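You operate a simulated robot arm through the tools that you are given. There is no shell and no other tool. Be economical: measure what you need, move in short steps, check, and stop when the job is done.

The job below is to be done with a simulated two-armed robot. You get a single attempt, and the scene is never put back.

JOB
Wipe up the spill on the plank bench top with the blue rag and put it back.

Only the result counts: the job must be done as asked and must still hold three seconds after the hand-in. Knocking over, shifting, dropping, spilling or breaking anything else fails it.

ROBOT AND FRAMES
Two 6-joint arms with three-finger grippers on one trunk, on a base that drives. Base frame: it is fixed to the floor where the robot stands at the start and does not move with it; the origin is under the middle of the robot, x ahead of it, y to its left, z up; the surface under the hand at the start is at about z = 80. Readings come in cm, degrees, newtons and seconds.
The left shoulder is at the start at [4, 14.8, 131.5], the right one opposite. With the tool pointing down near the work surface each hand reaches from about 32 to 54 cm from the robot's upright axis, wherever it stands, measured 20 degrees to its own side. Payload 2.69 kg a hand.
The tool frame of a hand sits at the grasp point between the pads (the TCP): z along the fingers, y along the line on which they close. The tips reach 2.9 cm beyond it. Largest opening 12 cm; the body of the gripper starts 7.8 cm behind the TCP.
Orientation is that of the tool frame in the base frame, as a unit quaternion [x, y, z, w]. With the fingers straight down and closing along the base's y, the tool's x points along the base's -x, its y along +y and its z along -z.

CONTROLS
- The arms move only by the tool drive_tool. It takes "left_increments", "right_increments" or both (then of equal length, played together; a hand with none holds still); each is a list of rows, each a list of 7 numbers: the finger opening in cm, from 0 to 12, then the shift along the base's x, y, z in cm, then the turn, a rotation vector about the base's x, y, z in degrees. In form: [[hand, x, y, z, ax, ay, az], ...]. A call has 1 to 8 rows; each row shifts and turns the commanded pose from where the row before left it. Each row takes 0.2 s and may step no farther than 5 cm and 8.6 degrees from the row before; otherwise, or with a gripper value out of range, the whole call is refused. Where a pose cannot be reached the arm comes as near as it can. A force on the tool above 40 N (or 10 N above the force at the start of the call, whichever is more), or a blocked arm, ends the call early, and 0.2 s more pass. Each finger halts on what it meets, pressing with about 34 N; the grip force reading is that of the motor and also rises with nothing between the fingers. The clock runs only during rows and for 0.2 s after the last one: add rows that do not move to give the fingers time. It gives the time, the measured TCP pose, the force on the tool (base axes), the opening and the grip force at its end, in the units of the frame above (readings bear some noise), with the torque about the TCP (base axes, N m) and any sound that the robot's microphone picked up, and new pictures: "pictures" is both (left out), scene, wrist or none (wrist: the cameras of the hands that moved).
- Cameras (640 x 400 px; columns grow to the right, rows downward): "scene" is now at [8.28, 2.65, 151.29]; the picture's right is [0.40, -0.92, 0.00], its down [-0.79, -0.34, -0.51] and it looks along [0.47, 0.20, -0.86] (base axes); focal length 250 px, centre (320, 200). "left" rides on the left gripper at [6.3, 0, -10.4] in its tool frame; the picture's right is [0.00, 1.00, 0.00], its down [-0.83, 0.00, -0.56] and it looks along [-0.56, 0.00, 0.83] (tool axes); focal length 275 px, centre (320, 200). "right" rides on the right gripper at [6.3, 0, -10.4] in its tool frame; the picture's right is [0.00, 1.00, 0.00], its down [-0.83, 0.00, -0.56] and it looks along [-0.56, 0.00, 0.83] (tool axes); focal length 275 px, centre (320, 200). There is no depth. A picture from a camera that has moved, and an enlarged one, comes with that camera's place and axes in the base frame and with its lens.
- move_column(by): slides the trunk up (or, below 0, down) by that many cm; the arms and the scene camera ride with it, the base frame stays. It gives what a move gives, with no picture.
- roll_base(legs): drives the robot by 1 to 6 legs, each [ahead, turn to the left] in cm and degrees, along the robot's own axes; the way and the turn of a leg run together, so that a leg with both is an arc; at most 150 cm and 180 degrees a leg. The arms and the cameras ride along, it lands a little off, and it stops where it bumps. It gives what a move gives, and a new picture of the scene camera.
- turn_head(pan, tilt): turns the head with the scene camera to pan (to the left, within 86 degrees either way) and tilt (down, from -29 to 69), counted from straight ahead of the robot. It gives what a move gives, and a new picture of the scene camera.
- close_up(camera, box): a new picture of the part [left, top, right, bottom] of that camera's present view, enlarged. It takes no simulated time.
- hand_in(): hands the job in; it is judged then, once.

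Work in short steps. Places have to be worked out from the pictures, the camera data and where the tool is seen: move nearer, look again, correct. Check each grasp and each placing, and mend what went wrong. You have 120 turns and 260 pictures in all, those below and enlarged ones among them. Open the grippers and draw the arms clear of the work before you hand the job in, unless the task says otherwise; then end with one line.

The tools are called after ">>>" as name(argument=value, ...) on one line, values as JSON. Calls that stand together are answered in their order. drive_tool: Moves the arms, as the interface text tells. Its arguments: {"type":"object","properties":{"left_increments":{"type":"array"},"right_increments":{"type":"array"},"pictures":{"type":"string","enum":["both","scene","wrist","none"]}},"required":[]} The other tools are called the same way: move_column (by) slides the trunk up or down; roll_base (legs) drives the base; turn_head (pan, tilt) turns the head that bears the scene camera; close_up (camera, box) takes an enlarged picture of a part of a camera's view; hand_in () hands the job in.

At the start:

```text
t: 0.0
left_eef_pos: [41.58, 36.61, 95.87]
left_tool_rot: [0.0, 1.0, 0.0, 0.0]
left_contact_force: [0.2, 0.1, -0.1]
left_moment: [0.0, 0.02, 0.01]
left_gripper_width: 12.0
left_gripper_force: 0.1
right_eef_pos: [53.85, -6.24, 109.01]
right_tool_rot: [0.0, 1.0, 0.001, 0.0]
right_contact_force: [0.0, -0.2, 0.8]
right_moment: [0.02, 0.01, -0.02]
right_gripper_width: 12.01
right_gripper_force: 0.0
trunk travel left (down, up): [-44.2, 5.6]
robot x, y, heading: [-0.06, -0.12, 0.1]
head pan, tilt: [23.4, 59.1]
```

scene: 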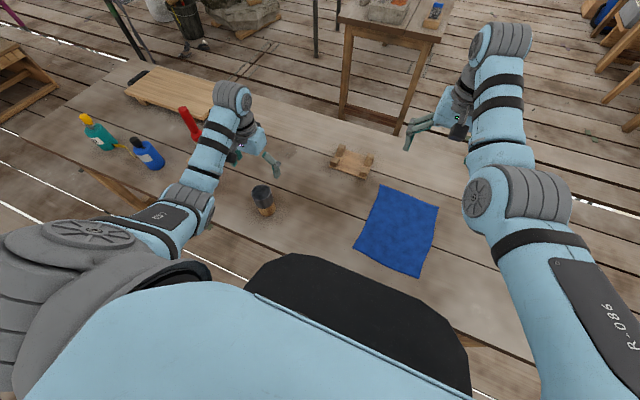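
right: 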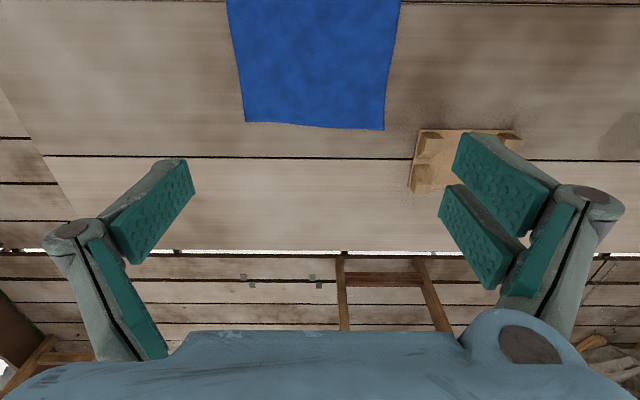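
left: 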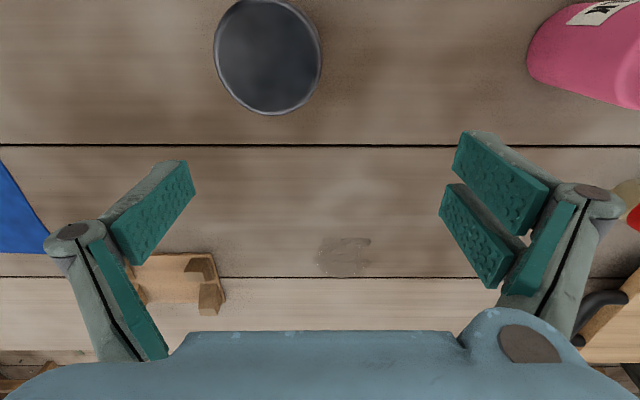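

The left wrist view shows a faint stain near (345,258), roughly base (62,40,80). The rag is about x 35–61, y -17–3. I'll enlarge both to check the details.

>>> close_up(camera="left", box=[240, 140, 440, 290])

>>> close_up(camera="scene", box=[60, 50, 460, 300])

>>> turn_head(pan=0, tilt=50)

>>> turn_head(pan=35, tilt=40)

```text
2.67 times, centred on (340, 215) of left
camera zoom: at [35.41, 36.76, 106.35], right [0.0, 1.0, 0.0], down [0.83, 0.0, 0.56], along [0.56, 0.0, -0.83], focal length 734 px, centre (267, 160)
```

zoom: 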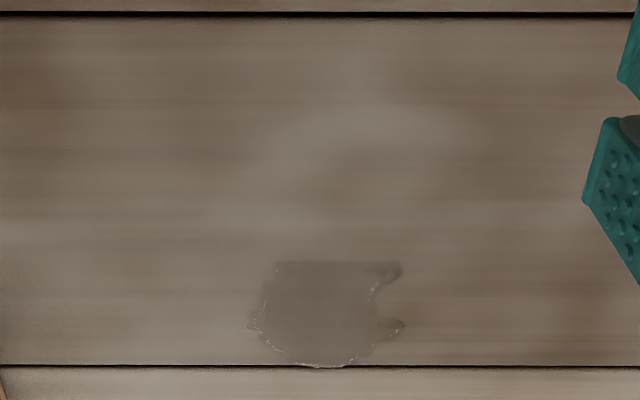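

```text
1.60 times, centred on (260, 175) of scene
camera zoom: at [8.28, 2.65, 151.29], right [0.4, -0.92, 0.0], down [-0.79, -0.34, -0.51], along [0.47, 0.2, -0.86], focal length 400 px, centre (416, 240)
```

zoom: 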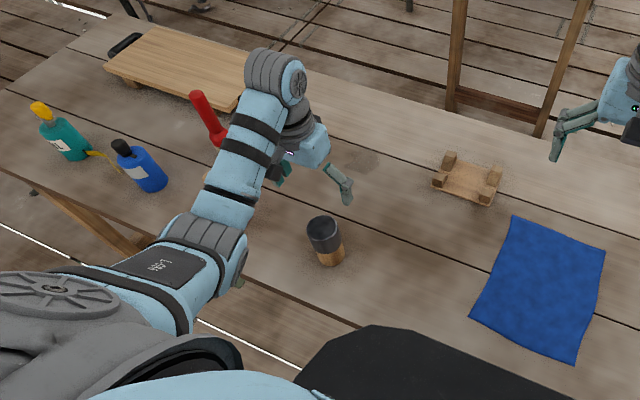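

```text
t: 0.9
left_eef_pos: [41.54, 36.68, 95.97]
left_tool_rot: [0.0, 1.0, -0.001, 0.001]
left_contact_force: [-0.2, 0.7, 0.3]
left_moment: [0.01, 0.02, -0.01]
left_gripper_width: 12.0
left_gripper_force: 0.0
right_eef_pos: [53.87, -6.27, 108.92]
right_tool_rot: [0.0, 1.0, 0.001, -0.001]
right_contact_force: [0.2, -0.8, -0.1]
right_moment: [-0.01, 0.0, -0.02]
right_gripper_width: 12.0
right_gripper_force: 0.1
trunk travel left (down, up): [-44.2, 5.6]
robot x, y, heading: [0.04, 0.08, 0.1]
head pan, tilt: [0.0, 50.0]
camera scene: at [9.76, -0.04, 152.44], right [0.0, -1.0, 0.0], down [-0.77, 0.0, -0.64], along [0.64, 0.0, -0.77], focal length 250 px, centre (320, 200)
```

scene: 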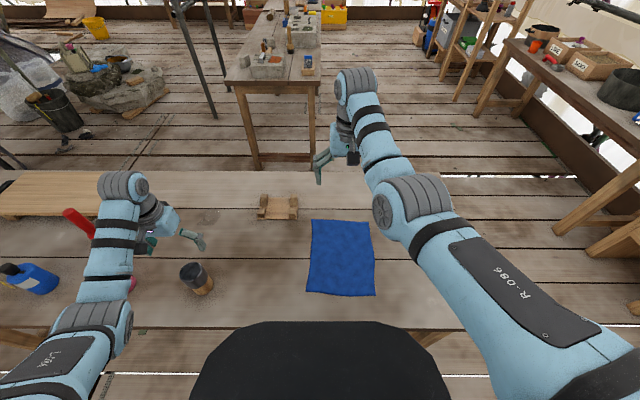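

```text
t: 1.9
left_eef_pos: [41.61, 36.77, 95.91]
left_tool_rot: [0.001, 1.0, -0.001, 0.001]
left_contact_force: [-0.3, 0.0, 0.1]
left_moment: [0.01, 0.0, 0.01]
left_gripper_width: 11.99
left_gripper_force: 0.0
right_eef_pos: [53.9, -6.34, 108.85]
right_tool_rot: [0.001, 1.0, 0.0, 0.001]
right_contact_force: [0.0, 0.5, -0.3]
right_moment: [0.01, -0.01, 0.02]
right_gripper_width: 11.99
right_gripper_force: 0.1
trunk travel left (down, up): [-44.2, 5.6]
robot x, y, heading: [-0.1, 0.11, 0.0]
head pan, tilt: [35.0, 40.0]
camera scene: at [9.03, 4.82, 153.85], right [0.57, -0.82, 0.0], down [-0.53, -0.37, -0.77], along [0.63, 0.44, -0.64], focal length 250 px, centre (320, 200)
```

scene: 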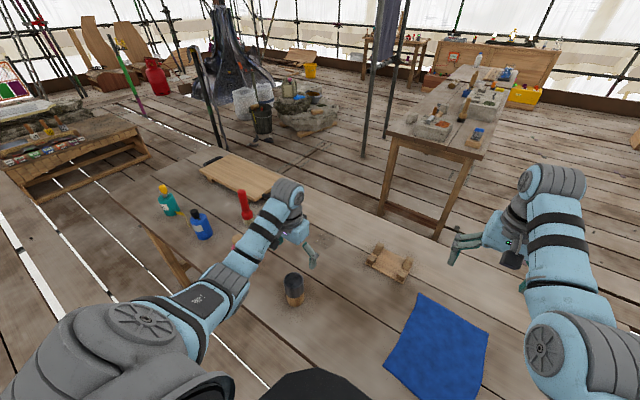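

The spill is about x 59–66.6, y 36–44, out of reach from here, so I'll have to drive with the rag in hand. First I'll bring the right hand over the rag for a closer look.

>>> drive_tool(right_increments=[[12, -1.5, 0, -4, 0, 0, 0], [12, -1.5, 0, -4, 0, 0, 0], [12, -1.5, 0, -4, 0, 0, 0], [12, -1.0, 0, -4, 0, 0, 0]], pictures="wrist")

>>> turn_head(pan=0, tilt=62)

>>> turn_head(pan=80, tilt=40)

```text
t: 2.9
left_eef_pos: [41.55, 36.59, 96.01]
left_tool_rot: [-0.001, 1.0, -0.001, 0.001]
left_contact_force: [0.4, -0.2, 1.3]
left_moment: [0.02, 0.01, -0.03]
left_gripper_width: 11.99
left_gripper_force: 0.0
right_eef_pos: [48.34, -6.38, 92.84]
right_tool_rot: [0.0, 1.0, 0.0, -0.001]
right_contact_force: [-0.7, -0.8, -0.8]
right_moment: [0.02, 0.03, 0.02]
right_gripper_width: 11.98
right_gripper_force: 0.0
trunk travel left (down, up): [-44.2, 5.6]
robot x, y, heading: [-0.39, -0.2, 0.3]
head pan, tilt: [35.0, 40.0]
camera right: at [41.94, -6.41, 103.38], right [0.0, 1.0, 0.0], down [0.83, 0.0, 0.56], along [0.56, 0.0, -0.83], focal length 275 px, centre (320, 200)
```

right: 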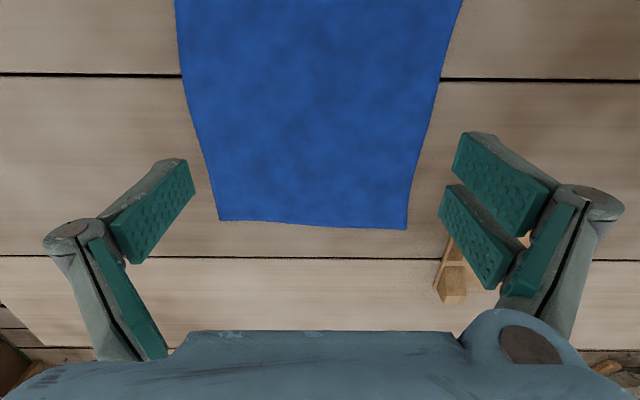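

```text
t: 3.9
left_eef_pos: [41.6, 36.64, 95.97]
left_tool_rot: [0.0, 1.0, -0.001, 0.0]
left_contact_force: [0.0, 0.5, 0.7]
left_moment: [0.01, -0.02, -0.01]
left_gripper_width: 12.01
left_gripper_force: 0.0
right_eef_pos: [48.25, -6.31, 92.96]
right_tool_rot: [-0.001, 1.0, 0.001, 0.001]
right_contact_force: [-0.4, 0.1, -0.9]
right_moment: [-0.02, -0.01, 0.0]
right_gripper_width: 11.99
right_gripper_force: 0.1
trunk travel left (down, up): [-44.2, 5.6]
robot x, y, heading: [0.22, 0.0, 0.2]
head pan, tilt: [0.0, 62.0]
camera scene: at [8.49, -0.03, 150.96], right [0.0, -1.0, 0.0], down [-0.88, 0.0, -0.47], along [0.47, 0.0, -0.88], focal length 250 px, centre (320, 200)
```

scene: 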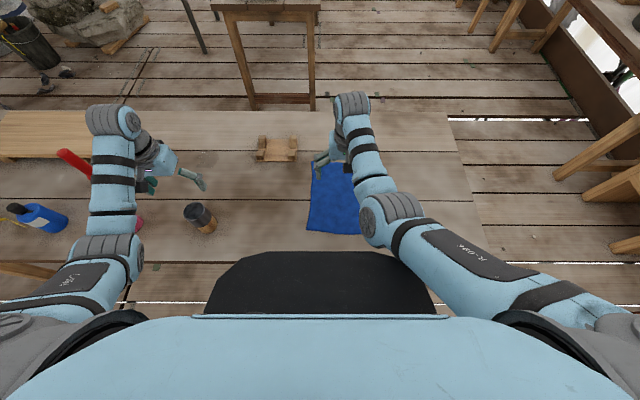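

```text
t: 5.4
left_eef_pos: [41.55, 36.65, 95.97]
left_tool_rot: [0.0, 1.0, 0.0, 0.001]
left_contact_force: [-0.3, -0.2, 0.8]
left_moment: [0.0, 0.02, -0.02]
left_gripper_width: 12.02
left_gripper_force: 0.0
right_eef_pos: [48.27, -6.42, 93.07]
right_tool_rot: [0.0, 1.0, -0.001, 0.001]
right_contact_force: [0.0, 0.0, 0.0]
right_moment: [0.0, -0.01, 0.04]
right_gripper_width: 11.99
right_gripper_force: 0.1
trunk travel left (down, up): [-44.2, 5.6]
robot x, y, heading: [0.32, -0.13, -0.1]
head pan, tilt: [80.0, 40.0]
camera scene: at [3.55, 8.33, 153.85], right [0.98, -0.17, 0.0], down [-0.11, -0.63, -0.77], along [0.13, 0.75, -0.64], focal length 250 px, centre (320, 200)
```

scene: 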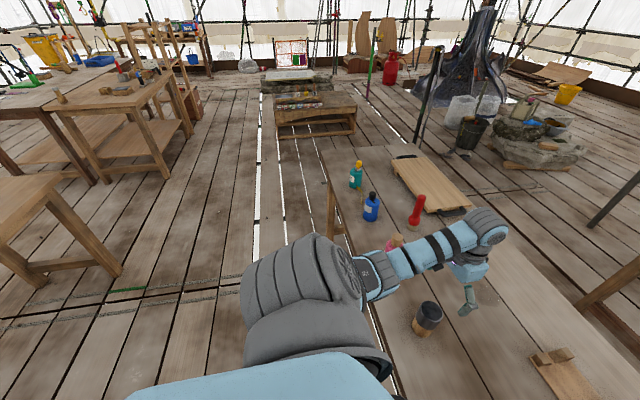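

The rag spans x 35–61, y -17.5–3, centred near (48,-7). The area to the left is clear to drive into. I'll descend at the rag's centre with an 8 cm opening.

>>> drive_tool(right_increments=[[8, 0, -0.5, -3, 0, 0, 0], [8, 0, 0, -3, 0, 0, 0], [8, 0, 0, -2, 0, 0, 0], [8, 0, 0, -1, 0, 0, 0], [8, 0, 0, -0.5, 0, 0, 0]], pictures="wrist")

```text
t: 6.6
left_eef_pos: [41.66, 36.68, 95.87]
left_tool_rot: [0.0, 1.0, 0.0, 0.002]
left_contact_force: [-0.3, 0.1, -0.7]
left_moment: [-0.01, -0.04, 0.03]
left_gripper_width: 11.99
left_gripper_force: 0.1
right_eef_pos: [48.38, -6.71, 83.49]
right_tool_rot: [0.0, 1.0, 0.001, 0.0]
right_contact_force: [-0.6, 0.3, -0.5]
right_moment: [-0.02, 0.01, -0.04]
right_gripper_width: 8.0
right_gripper_force: 0.0
trunk travel left (down, up): [-44.2, 5.6]
robot x, y, heading: [0.37, 0.31, -0.2]
head pan, tilt: [80.0, 40.0]
camera right: at [41.97, -6.88, 93.89], right [-0.01, 1.0, 0.0], down [0.83, 0.0, 0.56], along [0.56, 0.0, -0.83], focal length 275 px, centre (320, 200)
```

right: 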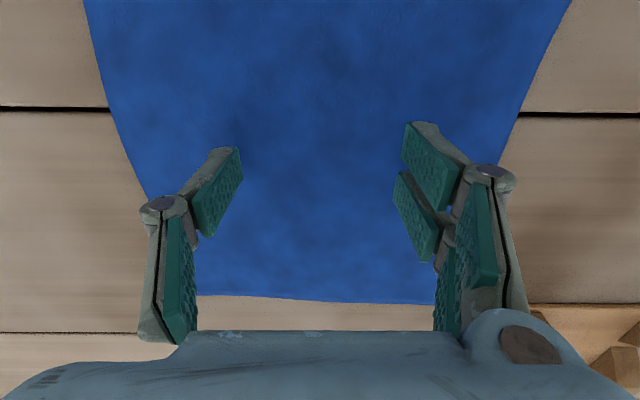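

The tips are about 0.5 cm above the cloth. I'll press down gently until contact and then close.

>>> drive_tool(right_increments=[[8, 0, 0, -0.4, 0, 0, 0], [8, 0, 0, -0.3, 0, 0, 0], [8, 0, 0, 0, 0, 0, 0]], pictures="none")

```text
t: 7.4
left_eef_pos: [41.63, 36.73, 95.85]
left_tool_rot: [0.0, 1.0, 0.0, 0.001]
left_contact_force: [-0.7, -0.4, 0.7]
left_moment: [0.01, -0.01, 0.02]
left_gripper_width: 11.99
left_gripper_force: 0.1
right_eef_pos: [48.23, -6.89, 82.88]
right_tool_rot: [0.0, 1.0, 0.0, 0.001]
right_contact_force: [0.5, -0.6, 0.5]
right_moment: [0.02, 0.01, 0.01]
right_gripper_width: 8.01
right_gripper_force: 0.2
trunk travel left (down, up): [-44.2, 5.6]
robot x, y, heading: [0.32, -0.1, -0.4]
head pan, tilt: [80.0, 40.0]
```

>>> drive_tool(right_increments=[[8, 0, 0, -0.3, 0, 0, 0], [8, 0, 0, -0.2, 0, 0, 0]], pictures="none")

```text
t: 8.0
left_eef_pos: [41.51, 36.79, 95.94]
left_tool_rot: [0.0, 1.0, -0.001, 0.001]
left_contact_force: [0.2, -0.2, 0.8]
left_moment: [-0.05, -0.01, 0.01]
left_gripper_width: 12.01
left_gripper_force: 0.1
right_eef_pos: [47.96, -6.94, 82.59]
right_tool_rot: [0.0, 1.0, 0.001, 0.0]
right_contact_force: [0.1, -0.3, 1.3]
right_moment: [-0.01, 0.01, 0.01]
right_gripper_width: 8.0
right_gripper_force: 0.5
right hand out of reach, approached as far as the arm can: row 1
trunk travel left (down, up): [-44.2, 5.6]
robot x, y, heading: [0.03, 0.22, -0.1]
head pan, tilt: [80.0, 40.0]
```

Contact is just starting, and the arm is at its reach limit here. I'll close now and see whether the cloth is gathered.

>>> drive_tool(right_increments=[[4, 0, 0, 0, 0, 0, 0], [2, 0, 0, 0, 0, 0, 0], [0, 0, 0, 0, 0, 0, 0], [0, 0, 0, 0, 0, 0, 0]], pictures="wrist")

```text
t: 9.0
left_eef_pos: [41.23, 36.77, 95.97]
left_tool_rot: [-0.001, 1.0, -0.001, 0.003]
left_contact_force: [0.2, 0.3, -0.3]
left_moment: [-0.01, 0.0, 0.0]
left_gripper_width: 12.0
left_gripper_force: 0.0
right_eef_pos: [47.74, -6.92, 82.72]
right_tool_rot: [0.0, 1.0, 0.0, 0.003]
right_contact_force: [-1.0, 1.1, 45.1]
right_moment: [0.55, 0.32, -0.02]
right_gripper_width: 0.5
right_gripper_force: 37.1
trunk travel left (down, up): [-44.2, 5.6]
robot x, y, heading: [0.19, -0.14, 0.1]
head pan, tilt: [80.0, 40.0]
camera right: at [41.37, -6.98, 93.15], right [-0.01, 1.0, 0.0], down [0.83, 0.0, 0.56], along [0.56, 0.0, -0.83], focal length 275 px, centre (320, 200)
```

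right: 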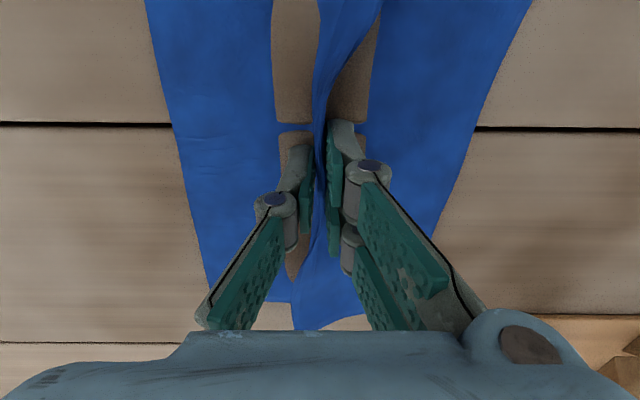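

The cloth is pinched (width 0.5, force 37 N). I'll lift it straight up and check.

>>> drive_tool(right_increments=[[0, 0, 0, 1, 0, 0, 0], [0, 0, 0, 3, 0, 0, 0], [0, 0, 0, 4, 0, 0, 0], [0, 0, 0, 4, 0, 0, 0], [0, 0, 0, 4, 0, 0, 0], [0, 0, 0, 4, 0, 0, 0]], pictures="wrist")

>>> turn_head(pan=0, tilt=55)

```text
t: 10.4
left_eef_pos: [41.54, 36.65, 95.98]
left_tool_rot: [0.0, 1.0, -0.001, 0.001]
left_contact_force: [-0.4, -0.7, 0.1]
left_moment: [0.01, -0.03, 0.0]
left_gripper_width: 12.0
left_gripper_force: 0.0
right_eef_pos: [53.85, -5.06, 100.47]
right_tool_rot: [0.001, 1.0, 0.0, 0.0]
right_contact_force: [0.6, 1.8, -0.3]
right_moment: [-0.03, 0.03, 0.03]
right_gripper_width: 0.41
right_gripper_force: 30.9
right hand out of reach, approached as far as the arm can: row 2, 3, 4, 5, 6
trunk travel left (down, up): [-44.2, 5.6]
robot x, y, heading: [0.17, -0.15, 0.1]
head pan, tilt: [80.0, 40.0]
camera right: at [47.55, -5.09, 110.87], right [0.0, 1.0, 0.0], down [0.83, 0.0, 0.55], along [0.55, 0.0, -0.83], focal length 275 px, centre (320, 200)
```

right: 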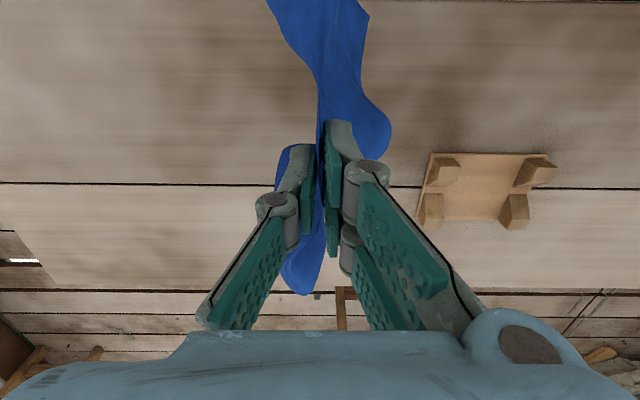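

```text
t: 11.9
left_eef_pos: [41.63, 36.69, 95.87]
left_tool_rot: [-0.001, 1.0, -0.002, 0.001]
left_contact_force: [-0.9, 0.1, -0.1]
left_moment: [-0.02, -0.03, -0.01]
left_gripper_width: 11.98
left_gripper_force: 0.1
right_eef_pos: [53.92, -4.99, 100.43]
right_tool_rot: [0.0, 1.0, 0.0, -0.002]
right_contact_force: [0.8, -2.2, 0.8]
right_moment: [-0.1, 0.01, 0.01]
right_gripper_width: 0.22
right_gripper_force: 29.5
trunk travel left (down, up): [-44.2, 5.6]
robot x, y, heading: [0.09, 0.2, -0.3]
head pan, tilt: [0.0, 55.0]
camera scene: at [9.27, 0.07, 151.79], right [0.0, -1.0, 0.0], down [-0.82, 0.0, -0.57], along [0.57, 0.0, -0.82], focal length 250 px, centre (320, 200)
```

scene: 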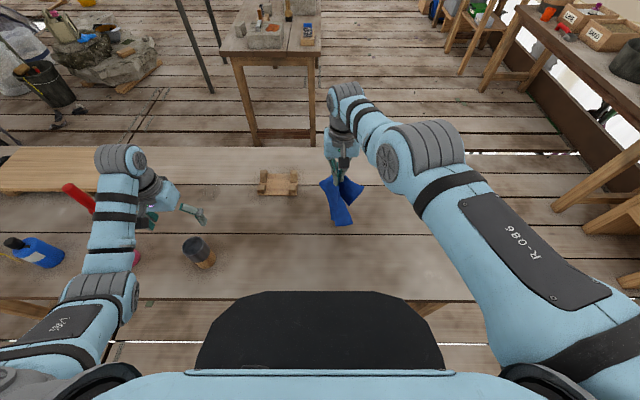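

The rag is held and hanging from the hand, but the arm drifted out to x 54 while lifting, which looks like an awkward IK branch. I'll probe with small moves before driving.

>>> drive_tool(right_increments=[[0, 0, 0, 1, 0, 0, 0], [0, 0, 0, 1, 0, 0, 0]], left_increments=[[6, 0, 0, 3, 0, 0, 0], [6, 0, 0, 3, 0, 0, 0]], pictures="none")

>>> move_column(by=5)

```text
t: 12.6
left_eef_pos: [43.17, 39.11, 97.87]
left_tool_rot: [-0.001, 1.0, -0.002, 0.001]
left_contact_force: [0.3, 0.5, -0.3]
left_moment: [0.04, 0.0, -0.02]
left_gripper_width: 6.0
left_gripper_force: 0.3
left hand out of reach, approached as far as the arm can: row 1, 2
right_eef_pos: [54.25, -4.89, 102.24]
right_tool_rot: [0.0, 1.0, -0.001, -0.002]
right_contact_force: [0.6, -2.7, 3.7]
right_moment: [0.26, 0.0, 0.0]
right_gripper_width: 0.21
right_gripper_force: 31.7
right hand out of reach, approached as far as the arm can: row 2
trunk travel left (down, up): [-44.2, 5.6]
robot x, y, heading: [0.24, -0.0, -0.1]
head pan, tilt: [0.0, 55.0]
```

```text
t: 13.5
left_eef_pos: [42.94, 39.04, 102.76]
left_tool_rot: [-0.001, 1.0, -0.001, 0.0]
left_contact_force: [0.7, -0.2, -0.4]
left_moment: [0.02, -0.02, 0.02]
left_gripper_width: 6.03
left_gripper_force: 0.1
right_eef_pos: [54.18, -4.85, 107.22]
right_tool_rot: [0.001, 1.0, -0.001, -0.001]
right_contact_force: [-0.6, 12.7, -1.7]
right_moment: [0.68, 0.02, -0.01]
right_gripper_width: 0.1
right_gripper_force: 29.3
trunk travel left (down, up): [-49.2, 0.6]
robot x, y, heading: [0.09, -0.14, 0.0]
head pan, tilt: [0.0, 55.0]
```

The grip width is down to 0.1, so I'll check that the rag is still held.

>>> close_up(camera="right", box=[160, 0, 480, 320])

>>> close_up(camera="scene", box=[240, 60, 440, 260])

```text
1.25 times, centred on (320, 160) of right
camera zoom: at [47.88, -5.01, 117.65], right [0.0, 1.0, 0.0], down [0.83, 0.0, 0.55], along [0.55, 0.0, -0.83], focal length 344 px, centre (320, 250)
```

zoom: 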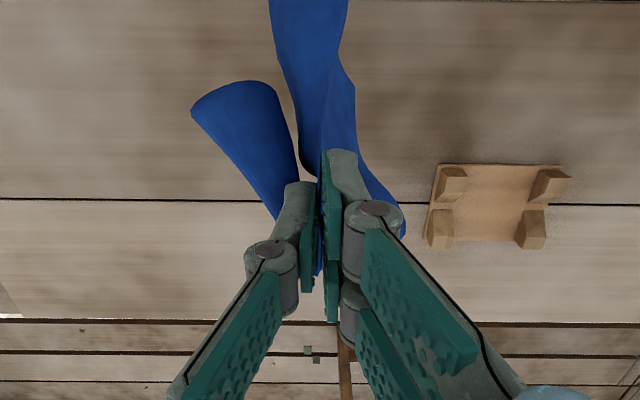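

```text
2.00 times, centred on (340, 160) of scene
camera zoom: at [9.26, 0.01, 156.75], right [0.0, -1.0, 0.0], down [-0.82, 0.0, -0.57], along [0.57, 0.0, -0.82], focal length 499 px, centre (280, 280)
```

zoom: 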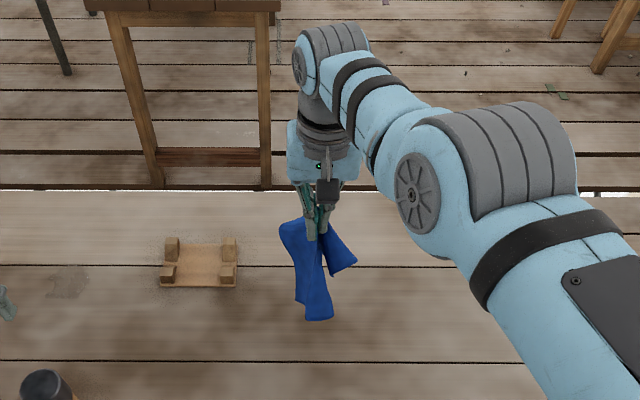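

The rag is securely held. A can at about (36,33) stands to z 94, so I'll avoid sweeping over it. I'll move the right hand out to its own side, then back off, turn 45° left and approach diagonally.

>>> drive_tool(right_increments=[[0, -0.5, -4, 0, 0, 0, 0], [0, -0.5, -4, 0, 0, 0, 0], [0, -0.5, -4, 0, 0, 0, 0], [0, -0.5, -4, 0, 0, 0, 0], [0, -0.5, -4, 0, 0, 0, 0], [0, -0.6, -4, 0, 0, 0, 0], [0, -0.7, -4, 0, 0, 0, 0], [0, -0.7, -4, 0, 0, 0, 0]], pictures="scene")

```text
t: 15.3
left_eef_pos: [43.05, 38.73, 102.93]
left_tool_rot: [0.0, 1.0, -0.001, 0.002]
left_contact_force: [0.1, 0.5, 0.2]
left_moment: [0.0, -0.03, 0.01]
left_gripper_width: 6.01
left_gripper_force: 0.1
right_eef_pos: [54.52, -36.53, 106.53]
right_tool_rot: [-0.001, 1.0, 0.001, -0.001]
right_contact_force: [-0.1, -1.0, 1.1]
right_moment: [0.02, 0.0, -0.02]
right_gripper_width: 0.0
right_gripper_force: 28.8
right hand out of reach, approached as far as the arm can: row 1, 2, 3, 4, 5
trunk travel left (down, up): [-49.2, 0.6]
robot x, y, heading: [0.17, 0.54, -0.1]
head pan, tilt: [0.0, 55.0]
camera scene: at [9.22, -0.27, 156.72], right [0.0, -1.0, 0.0], down [-0.82, 0.0, -0.57], along [0.57, 0.0, -0.82], focal length 250 px, centre (320, 200)
```

scene: 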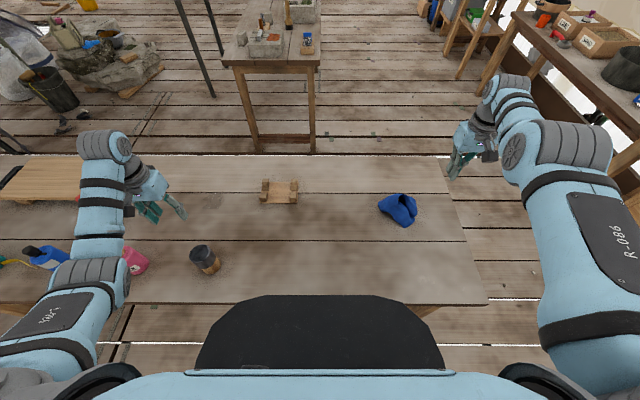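

The rag slipped out of the light pinch and now lies bunched at about (58,-29) on the bench. I'll turn 35° left, which brings the right shoulder nearer and takes the left arm off the bench. Then I'll lower the trunk and regrasp more of the bunch.

>>> roll_base(legs=[[0, 35]])

>>> turn_head(pan=-50, tilt=55)

```text
t: 17.4
left_eef_pos: [12.73, 56.77, 102.76]
left_tool_rot: [-0.304, 0.953, 0.0, 0.001]
left_contact_force: [0.2, -0.3, 0.0]
left_moment: [0.01, -0.01, 0.0]
left_gripper_width: 5.97
left_gripper_force: 0.1
right_eef_pos: [65.61, 1.86, 106.64]
right_tool_rot: [-0.303, 0.953, -0.001, -0.001]
right_contact_force: [0.5, -1.0, 0.0]
right_moment: [-0.01, 0.01, 0.01]
right_gripper_width: 0.0
right_gripper_force: 28.1
trunk travel left (down, up): [-49.2, 0.6]
robot x, y, heading: [0.32, -0.07, 35.2]
head pan, tilt: [0.0, 55.0]
camera scene: at [7.63, 5.2, 156.71], right [0.58, -0.82, 0.0], down [-0.67, -0.47, -0.57], along [0.47, 0.33, -0.82], focal length 250 px, centre (320, 200)
```

scene: 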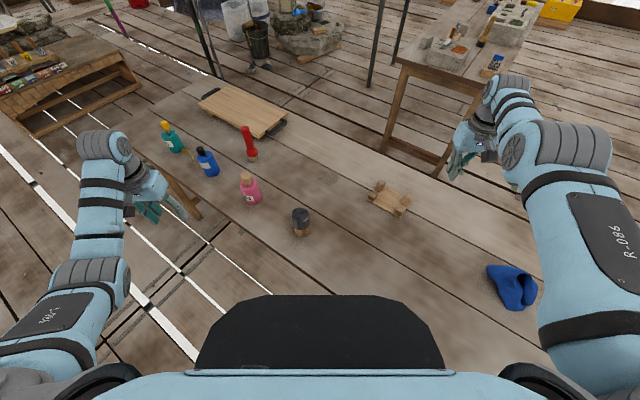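

```text
t: 18.5
left_eef_pos: [12.79, 56.72, 102.81]
left_tool_rot: [-0.303, 0.953, 0.0, 0.002]
left_contact_force: [-0.2, 0.2, 1.0]
left_moment: [0.0, -0.02, 0.02]
left_gripper_width: 6.0
left_gripper_force: 0.1
right_eef_pos: [65.57, 1.86, 106.54]
right_tool_rot: [-0.304, 0.953, -0.001, -0.002]
right_contact_force: [0.1, 0.1, 0.7]
right_moment: [0.03, 0.01, 0.03]
right_gripper_width: 0.0
right_gripper_force: 28.5
trunk travel left (down, up): [-49.2, 0.6]
robot x, y, heading: [0.26, 0.05, 35.2]
head pan, tilt: [-50.0, 55.0]
camera scene: at [8.66, -0.71, 156.71], right [-0.25, -0.97, 0.0], down [-0.79, 0.21, -0.57], along [0.55, -0.15, -0.82], focal length 250 px, centre (320, 200)
```

scene: 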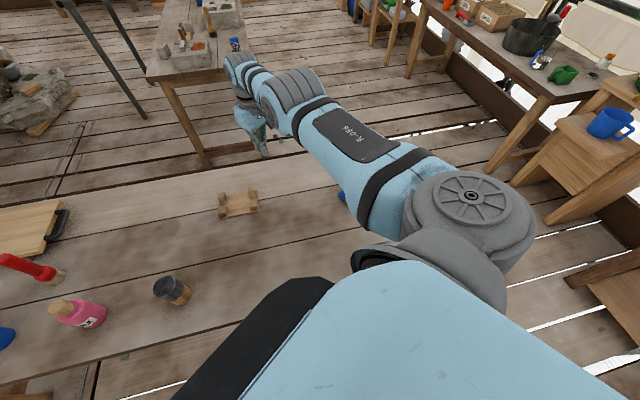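

The left arm is now clear of the bench. I'll swing the right hand, opened to 8 cm, over the rag at about (58,-28.6).

>>> drive_tool(right_increments=[[3, -0.9, -3.75, -0.5, 0, 0, 0], [6, -0.9, -3.75, -0.5, 0, 0, 0], [8, -0.9, -3.75, -0.5, 0, 0, 0], [8, -0.9, -3.75, -0.5, 0, 0, 0], [8, -0.9, -3.75, -0.5, 0, 0, 0], [8, -0.9, -3.75, -0.5, 0, 0, 0], [8, -0.9, -3.75, -0.5, 0, 0, 0], [8, -0.9, -3.75, -0.5, 0, 0, 0]], pictures="both")

```text
t: 20.3
left_eef_pos: [12.66, 56.6, 102.75]
left_tool_rot: [-0.304, 0.953, 0.0, 0.002]
left_contact_force: [-0.1, 0.2, 0.8]
left_moment: [0.0, 0.04, -0.01]
left_gripper_width: 6.03
left_gripper_force: 0.1
right_eef_pos: [65.68, -27.54, 101.01]
right_tool_rot: [-0.303, 0.953, 0.0, -0.002]
right_contact_force: [0.5, -0.3, -0.2]
right_moment: [0.03, 0.0, 0.0]
right_gripper_width: 7.98
right_gripper_force: 0.1
right hand out of reach, approached as far as the arm can: row 1, 2, 3, 4, 5, 6, 7
trunk travel left (down, up): [-49.2, 0.6]
robot x, y, heading: [0.22, 0.0, 35.2]
head pan, tilt: [-50.0, 55.0]
camera scene: at [8.64, -0.92, 156.71], right [-0.25, -0.97, 0.0], down [-0.79, 0.21, -0.57], along [0.55, -0.14, -0.82], focal length 250 px, centre (320, 200)
camera right: at [60.43, -31.25, 111.49], right [-0.58, 0.81, 0.0], down [0.68, 0.48, 0.55], along [0.45, 0.32, -0.83], focal length 275 px, centre (320, 200)
```

scene: 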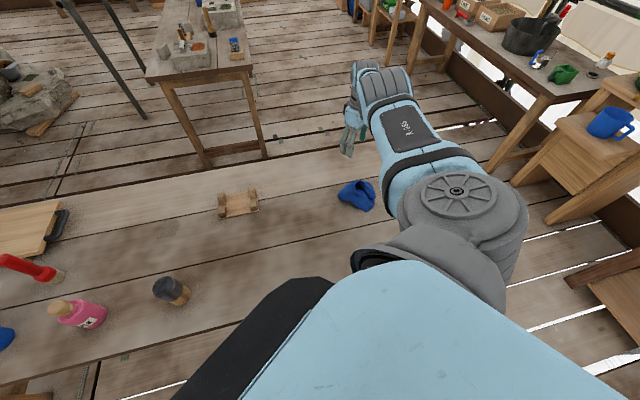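
right: 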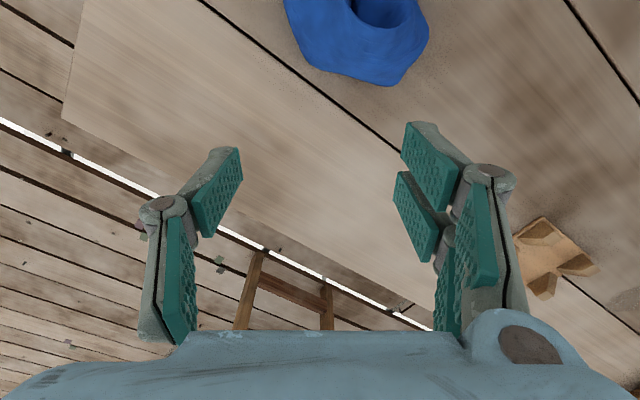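

The rag's centre is near (58,-28), with the hand 8 cm beyond it. I'll lower the trunk 8 cm, which puts the tips at z 90, then pull the hand back over the rag.

>>> move_column(by=-8)

>>> drive_tool(right_increments=[[8, -2, -0.2, 0, 0, 0, 0], [8, -2, -0.2, 0, 0, 0, 0], [8, -2, -0.1, 0, 0, 0, 0], [8, -1.7, 0, 0, 0, 0, 0]], pictures="wrist")

```text
t: 21.5
left_eef_pos: [12.67, 56.67, 94.71]
left_tool_rot: [-0.304, 0.953, 0.0, 0.001]
left_contact_force: [0.2, -0.2, 0.4]
left_moment: [-0.02, 0.01, 0.02]
left_gripper_width: 6.0
left_gripper_force: 0.0
right_eef_pos: [65.55, -27.4, 93.06]
right_tool_rot: [-0.303, 0.953, 0.0, -0.001]
right_contact_force: [0.7, -0.8, -1.0]
right_moment: [-0.03, 0.02, 0.0]
right_gripper_width: 7.98
right_gripper_force: 0.1
trunk travel left (down, up): [-41.2, 8.6]
robot x, y, heading: [0.27, -0.25, 35.4]
head pan, tilt: [-50.0, 55.0]
```

```text
t: 22.5
left_eef_pos: [12.67, 56.71, 94.84]
left_tool_rot: [-0.304, 0.953, 0.0, 0.001]
left_contact_force: [-0.3, -0.8, 0.6]
left_moment: [-0.02, 0.0, -0.01]
left_gripper_width: 6.02
left_gripper_force: 0.0
right_eef_pos: [64.96, -28.46, 92.34]
right_tool_rot: [-0.303, 0.953, 0.001, -0.002]
right_contact_force: [0.6, -0.7, -0.1]
right_moment: [0.0, -0.01, -0.04]
right_gripper_width: 8.0
right_gripper_force: 0.1
right hand out of reach, approached as far as the arm can: row 1, 2, 3, 4
trunk travel left (down, up): [-41.2, 8.6]
robot x, y, heading: [0.37, 0.08, 35.4]
head pan, tilt: [-50.0, 55.0]
camera right: at [59.88, -32.23, 102.65], right [-0.58, 0.81, 0.0], down [0.68, 0.48, 0.55], along [0.45, 0.32, -0.83], focal length 275 px, centre (320, 200)
```

right: 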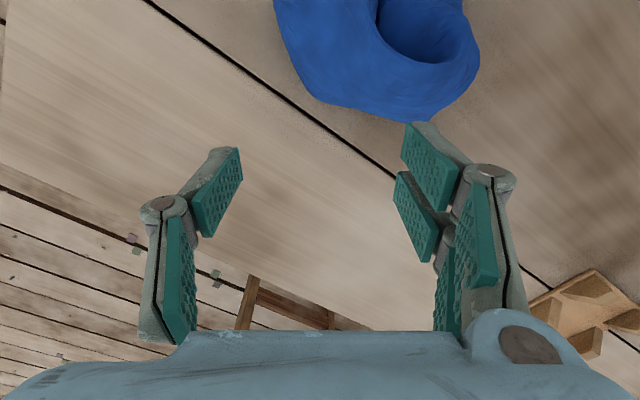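

The hand is stuck at a joint limit with the tool yawed away from the arm's direction. I'll yaw the tool clockwise to line up with the arm and see whether it frees up.

>>> drive_tool(right_increments=[[8, 0, 0, 0, 0, 0, -8], [8, 0, 0, 0, 0, 0, -8], [8, 0, 0, 0, 0, 0, -8], [8, 0, 0, 0, 0, 0, -8], [8, -2, 0, 0, 0, 0, 0], [8, -2, 0, 0, 0, 0, 0], [8, -2, 0, 0, 0, 0, 0]], pictures="wrist")

```text
t: 24.1
left_eef_pos: [12.66, 56.64, 94.83]
left_tool_rot: [-0.304, 0.953, -0.001, 0.001]
left_contact_force: [0.1, -0.2, -0.1]
left_moment: [0.02, 0.0, 0.01]
left_gripper_width: 6.01
left_gripper_force: 0.1
right_eef_pos: [64.67, -29.18, 91.5]
right_tool_rot: [-0.029, 1.0, 0.0, -0.003]
right_contact_force: [0.4, 0.6, -0.4]
right_moment: [-0.01, 0.01, 0.0]
right_gripper_width: 8.02
right_gripper_force: 0.2
right hand out of reach, approached as far as the arm can: row 5, 6, 7
trunk travel left (down, up): [-41.2, 8.6]
robot x, y, heading: [-0.02, -0.2, 35.4]
head pan, tilt: [-50.0, 55.0]
camera right: at [58.27, -29.67, 101.87], right [-0.06, 1.0, 0.0], down [0.83, 0.05, 0.55], along [0.55, 0.04, -0.83], focal length 275 px, centre (320, 200)
```

right: 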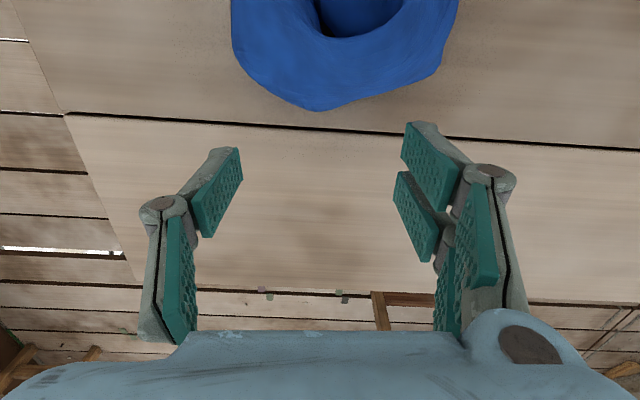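

Pulling inward only works when the hand is lower relative to the shoulder. I'll drop the hand 5 cm here in free space beside the rag, raise the trunk back up, and try coming in again.

>>> drive_tool(right_increments=[[8, 0, 0, -2, 0, 0, 0], [8, 0, 0, -2, 0, 0, 0], [8, 0, 0, -1.5, 0, 0, 0]], pictures="none")

>>> move_column(by=8)

>>> drive_tool(right_increments=[[8, -2, 0, 0, 0, 0, 0], [8, -2, 0.2, 0, 0, 0, 0], [8, -2, 0.5, 0, 0, 0, 0], [8, -1, 0.5, 0, 0, 0, 0]], pictures="wrist")

```text
t: 24.9
left_eef_pos: [12.68, 56.78, 94.79]
left_tool_rot: [-0.304, 0.953, 0.0, 0.001]
left_contact_force: [0.2, -0.4, 0.4]
left_moment: [-0.02, 0.02, -0.01]
left_gripper_width: 6.0
left_gripper_force: 0.0
right_eef_pos: [63.08, -27.8, 86.02]
right_tool_rot: [-0.029, 1.0, 0.001, -0.002]
right_contact_force: [0.1, -0.3, -0.2]
right_moment: [-0.03, -0.05, 0.02]
right_gripper_width: 8.02
right_gripper_force: 0.1
right hand out of reach, approached as far as the arm can: row 1, 2, 3
trunk travel left (down, up): [-41.2, 8.6]
robot x, y, heading: [-0.07, 0.13, 35.3]
head pan, tilt: [-50.0, 55.0]
```

```text
t: 26.1
left_eef_pos: [12.66, 56.78, 102.75]
left_tool_rot: [-0.304, 0.953, -0.001, 0.001]
left_contact_force: [0.5, -0.1, 0.6]
left_moment: [0.01, -0.01, -0.02]
left_gripper_width: 6.0
left_gripper_force: 0.1
right_eef_pos: [63.18, -27.81, 94.01]
right_tool_rot: [-0.028, 1.0, 0.0, -0.001]
right_contact_force: [1.3, 0.6, 0.5]
right_moment: [-0.02, 0.0, 0.0]
right_gripper_width: 8.02
right_gripper_force: 0.1
trunk travel left (down, up): [-49.2, 0.6]
robot x, y, heading: [-0.3, 0.28, 35.3]
head pan, tilt: [-50.0, 55.0]
```

```text
t: 27.1
left_eef_pos: [12.7, 56.67, 102.79]
left_tool_rot: [-0.305, 0.952, 0.0, 0.001]
left_contact_force: [0.8, 0.6, -0.9]
left_moment: [-0.03, 0.01, 0.03]
left_gripper_width: 6.0
left_gripper_force: 0.0
right_eef_pos: [56.08, -26.58, 93.94]
right_tool_rot: [-0.029, 1.0, 0.001, -0.002]
right_contact_force: [0.1, -0.2, -0.2]
right_moment: [-0.02, -0.01, -0.03]
right_gripper_width: 7.96
right_gripper_force: 0.0
trunk travel left (down, up): [-49.2, 0.6]
robot x, y, heading: [-0.02, 0.34, 35.0]
head pan, tilt: [-50.0, 55.0]
camera right: at [49.74, -27.05, 104.46], right [-0.06, 1.0, 0.0], down [0.83, 0.05, 0.55], along [0.55, 0.04, -0.83], focal length 275 px, centre (320, 200)
```

right: 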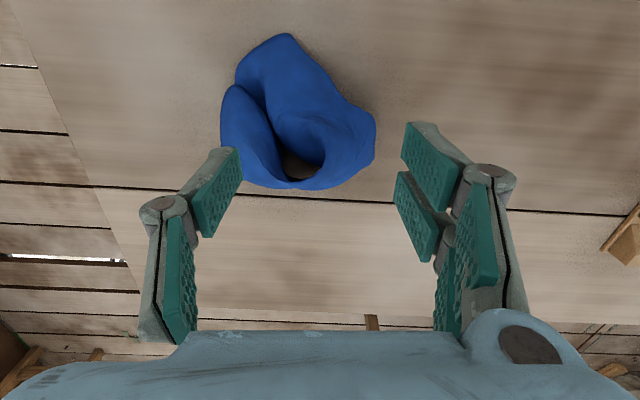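

That works. The rag bunch is about 12 cm across, centred near (56.5,-29). I'll open fully, centre over it and descend.

>>> drive_tool(right_increments=[[12, 0.3, -1.2, -2, 0, 0, 0], [12, 0.2, -1.2, -3, 0, 0, 0], [12, 0, 0, -3, 0, 0, 0], [12, 0, 0, -2.2, 0, 0, 0], [12, 0, 0, -0.6, 0, 0, 0]], pictures="wrist")

```text
t: 28.3
left_eef_pos: [12.63, 56.76, 102.73]
left_tool_rot: [-0.305, 0.952, -0.001, 0.0]
left_contact_force: [0.4, 0.2, 0.1]
left_moment: [0.01, 0.0, 0.01]
left_gripper_width: 5.98
left_gripper_force: 0.1
right_eef_pos: [56.56, -28.94, 83.21]
right_tool_rot: [-0.03, 1.0, 0.0, -0.001]
right_contact_force: [0.1, 0.3, 0.0]
right_moment: [-0.01, 0.03, 0.0]
right_gripper_width: 12.0
right_gripper_force: 0.1
trunk travel left (down, up): [-49.2, 0.6]
robot x, y, heading: [0.05, -0.03, 35.2]
head pan, tilt: [-50.0, 55.0]
camera right: at [50.28, -29.43, 93.66], right [-0.06, 1.0, 0.0], down [0.83, 0.05, 0.55], along [0.55, 0.04, -0.83], focal length 275 px, centre (320, 200)
```

right: 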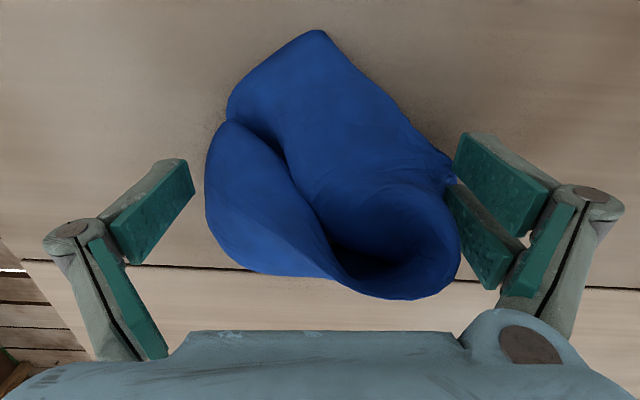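

The rag sits neatly between the fingers, so I'll close on it and lift slightly.

>>> drive_tool(right_increments=[[9, 0, 0, -0.2, 0, 0, 0], [6, 0, 0, 0, 0, 0, 0], [3, 0, 0, 0, 0, 0, 0], [0, 0, 0, 0, 0, 0, 0], [0, 0, 0, 0, 0, 0, 0], [0, 0, 0, 0, 0, 0, 0]], pictures="none")

>>> drive_tool(right_increments=[[0, 0, 0, 2, 0, 0, 0], [0, 0, 0, 3, 0, 0, 0], [0, 0, 0, 3, 0, 0, 0], [0, 0, 0, 3, 0, 0, 0]], pictures="wrist")

```text
t: 29.7
left_eef_pos: [12.63, 56.77, 102.74]
left_tool_rot: [-0.304, 0.953, 0.0, 0.002]
left_contact_force: [-0.4, 0.5, 0.0]
left_moment: [0.0, -0.02, -0.01]
left_gripper_width: 5.97
left_gripper_force: 0.1
right_eef_pos: [56.31, -28.93, 83.1]
right_tool_rot: [-0.029, 1.0, -0.001, -0.001]
right_contact_force: [-0.7, 0.6, 2.7]
right_moment: [0.01, -0.01, -0.04]
right_gripper_width: 0.64
right_gripper_force: 35.9
trunk travel left (down, up): [-49.2, 0.6]
robot x, y, heading: [-0.21, 0.01, 35.3]
head pan, tilt: [-50.0, 55.0]
```

```text
t: 30.7
left_eef_pos: [12.56, 56.69, 102.8]
left_tool_rot: [-0.305, 0.952, -0.001, 0.001]
left_contact_force: [0.6, 0.4, 0.4]
left_moment: [-0.03, -0.02, 0.0]
left_gripper_width: 6.0
left_gripper_force: 0.0
right_eef_pos: [56.52, -28.95, 94.13]
right_tool_rot: [-0.029, 1.0, 0.0, -0.002]
right_contact_force: [-0.7, 2.2, 1.8]
right_moment: [-0.08, -0.14, 0.09]
right_gripper_width: 0.45
right_gripper_force: 31.7
trunk travel left (down, up): [-49.2, 0.6]
robot x, y, heading: [-0.13, -0.02, 35.2]
head pan, tilt: [-50.0, 55.0]
camera right: at [50.27, -29.43, 104.56], right [-0.06, 1.0, 0.0], down [0.83, 0.05, 0.55], along [0.55, 0.03, -0.83], focal length 275 px, centre (320, 200)
```

right: 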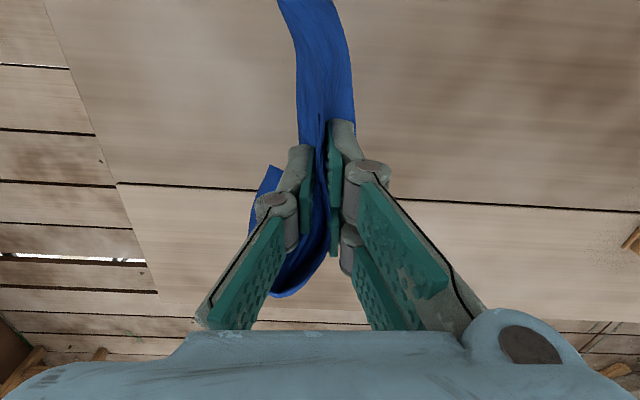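

Now I'll hold still for a second to see whether the grip creeps, and look again.

>>> drive_tool(right_increments=[[0, 0, 0, 0, 0, 0, 0], [0, 0, 0, 0, 0, 0, 0], [0, 0, 0, 0, 0, 0, 0], [0, 0, 0, 0, 0, 0, 0], [0, 0, 0, 0, 0, 0, 0]], pictures="both")

```text
t: 31.9
left_eef_pos: [12.59, 56.71, 102.79]
left_tool_rot: [-0.304, 0.953, 0.0, 0.002]
left_contact_force: [0.5, 0.0, -0.1]
left_moment: [0.03, -0.04, 0.0]
left_gripper_width: 6.01
left_gripper_force: 0.1
right_eef_pos: [56.51, -29.0, 94.16]
right_tool_rot: [-0.028, 1.0, -0.001, -0.001]
right_contact_force: [-0.4, 1.7, 1.1]
right_moment: [-0.1, -0.03, 0.03]
right_gripper_width: 0.48
right_gripper_force: 31.6
trunk travel left (down, up): [-49.2, 0.6]
robot x, y, heading: [0.24, 0.27, 35.1]
head pan, tilt: [-50.0, 55.0]
camera scene: at [8.66, -0.74, 156.71], right [-0.25, -0.97, 0.0], down [-0.79, 0.21, -0.57], along [0.55, -0.15, -0.82], focal length 250 px, centre (320, 200)
camera right: at [50.29, -29.43, 104.52], right [-0.06, 1.0, 0.0], down [0.83, 0.05, 0.55], along [0.55, 0.04, -0.83], focal length 275 px, centre (320, 200)
```

scene: 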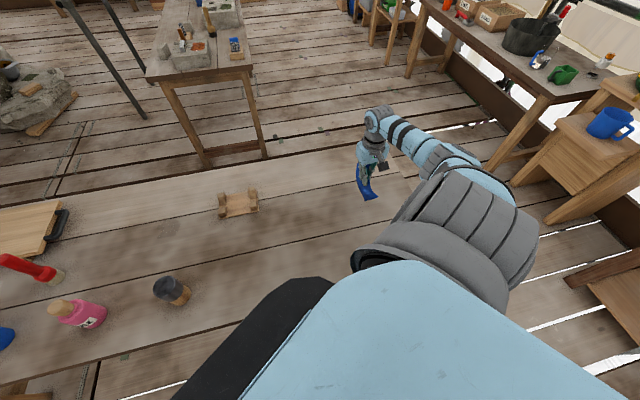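
right: 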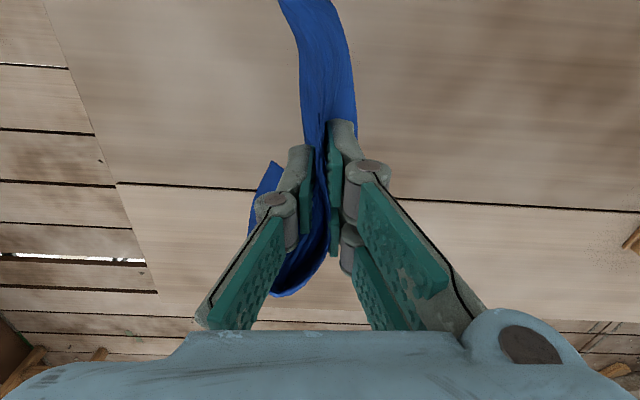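

The grip is stable at rest. I'll extend the hand outward and up to about (65,-28,101), so the turn sweeps the rag well outside the stand and the can.

>>> drive_tool(right_increments=[[0, 1.1, 0, 0.9, 0, 0, 0], [0, 1.1, 0, 0.9, 0, 0, 0], [0, 1.1, 0, 0.9, 0, 0, 0], [0, 1.1, 0, 0.9, 0, 0, 0], [0, 1.1, 0, 0.9, 0, 0, 0], [0, 1.1, 0, 0.9, 0, 0, 0], [0, 1.1, 0, 0.9, 0, 0, 0], [0, 1.1, 0, 0.9, 0, 0, 0]], pictures="wrist")

```text
t: 33.7
left_eef_pos: [12.78, 56.75, 102.82]
left_tool_rot: [-0.304, 0.953, 0.0, 0.001]
left_contact_force: [0.6, -0.5, 0.1]
left_moment: [-0.01, -0.02, 0.03]
left_gripper_width: 6.01
left_gripper_force: 0.1
right_eef_pos: [65.42, -28.94, 101.2]
right_tool_rot: [-0.03, 1.0, 0.0, -0.003]
right_contact_force: [-0.1, 0.6, -0.7]
right_moment: [0.09, -0.01, 0.0]
right_gripper_width: 0.63
right_gripper_force: 35.9
trunk travel left (down, up): [-49.2, 0.6]
robot x, y, heading: [0.29, 0.14, 35.4]
head pan, tilt: [-50.0, 55.0]
camera right: at [59.09, -29.39, 111.66], right [-0.06, 1.0, 0.0], down [0.83, 0.05, 0.55], along [0.55, 0.03, -0.83], focal length 275 px, centre (320, 200)
```

right: 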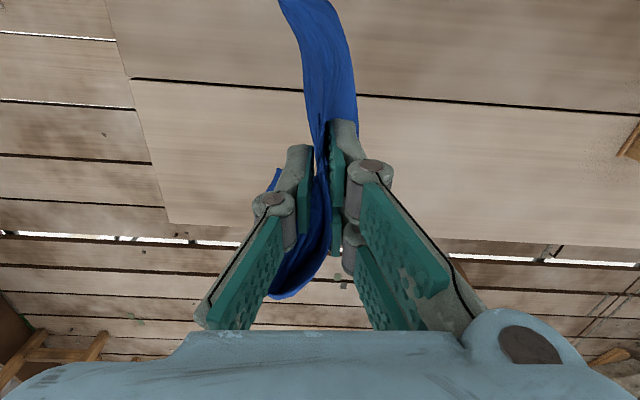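

The grip is firm. I'll turn left 25° as a first step and check that the rag stays held.

>>> roll_base(legs=[[0, 12], [0, 13]])

>>> close_up(camera="right", box=[0, 0, 640, 400])

```text
t: 35.6
left_eef_pos: [-12.26, 56.69, 102.83]
left_tool_rot: [-0.502, 0.865, 0.001, 0.001]
left_contact_force: [0.2, -0.5, 0.4]
left_moment: [-0.01, 0.01, -0.01]
left_gripper_width: 5.99
left_gripper_force: 0.0
right_eef_pos: [71.48, 1.23, 101.14]
right_tool_rot: [-0.243, 0.97, 0.0, -0.003]
right_contact_force: [0.4, -1.0, 1.4]
right_moment: [-0.05, 0.04, -0.1]
right_gripper_width: 0.54
right_gripper_force: 34.6
trunk travel left (down, up): [-49.2, 0.6]
robot x, y, heading: [0.16, 0.01, 60.3]
head pan, tilt: [-50.0, 55.0]
camera scene: at [8.27, 2.88, 156.71], right [0.18, -0.98, 0.0], down [-0.81, -0.14, -0.57], along [0.56, 0.1, -0.82], focal length 250 px, centre (320, 200)
```

scene: 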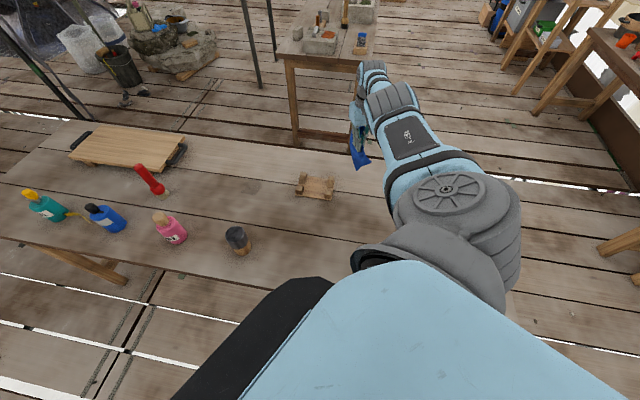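

```text
1.00 times, centred on (320, 200) of right (not enlarged: the box is as wide or as high as the picture)
camera zoom: at [66.02, -1.87, 111.58], right [-0.48, 0.88, 0.0], down [0.73, 0.4, 0.55], along [0.48, 0.26, -0.83], focal length 275 px, centre (320, 200)
```

zoom: 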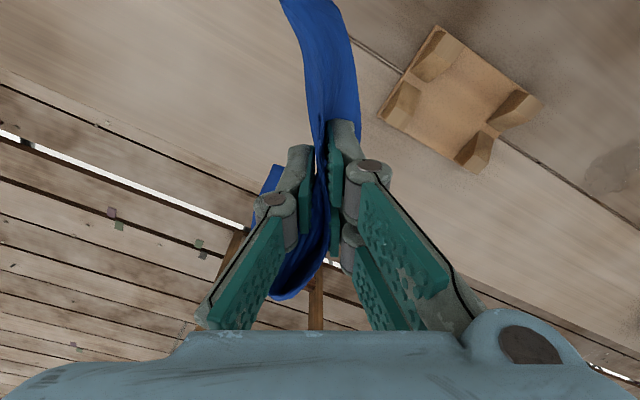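

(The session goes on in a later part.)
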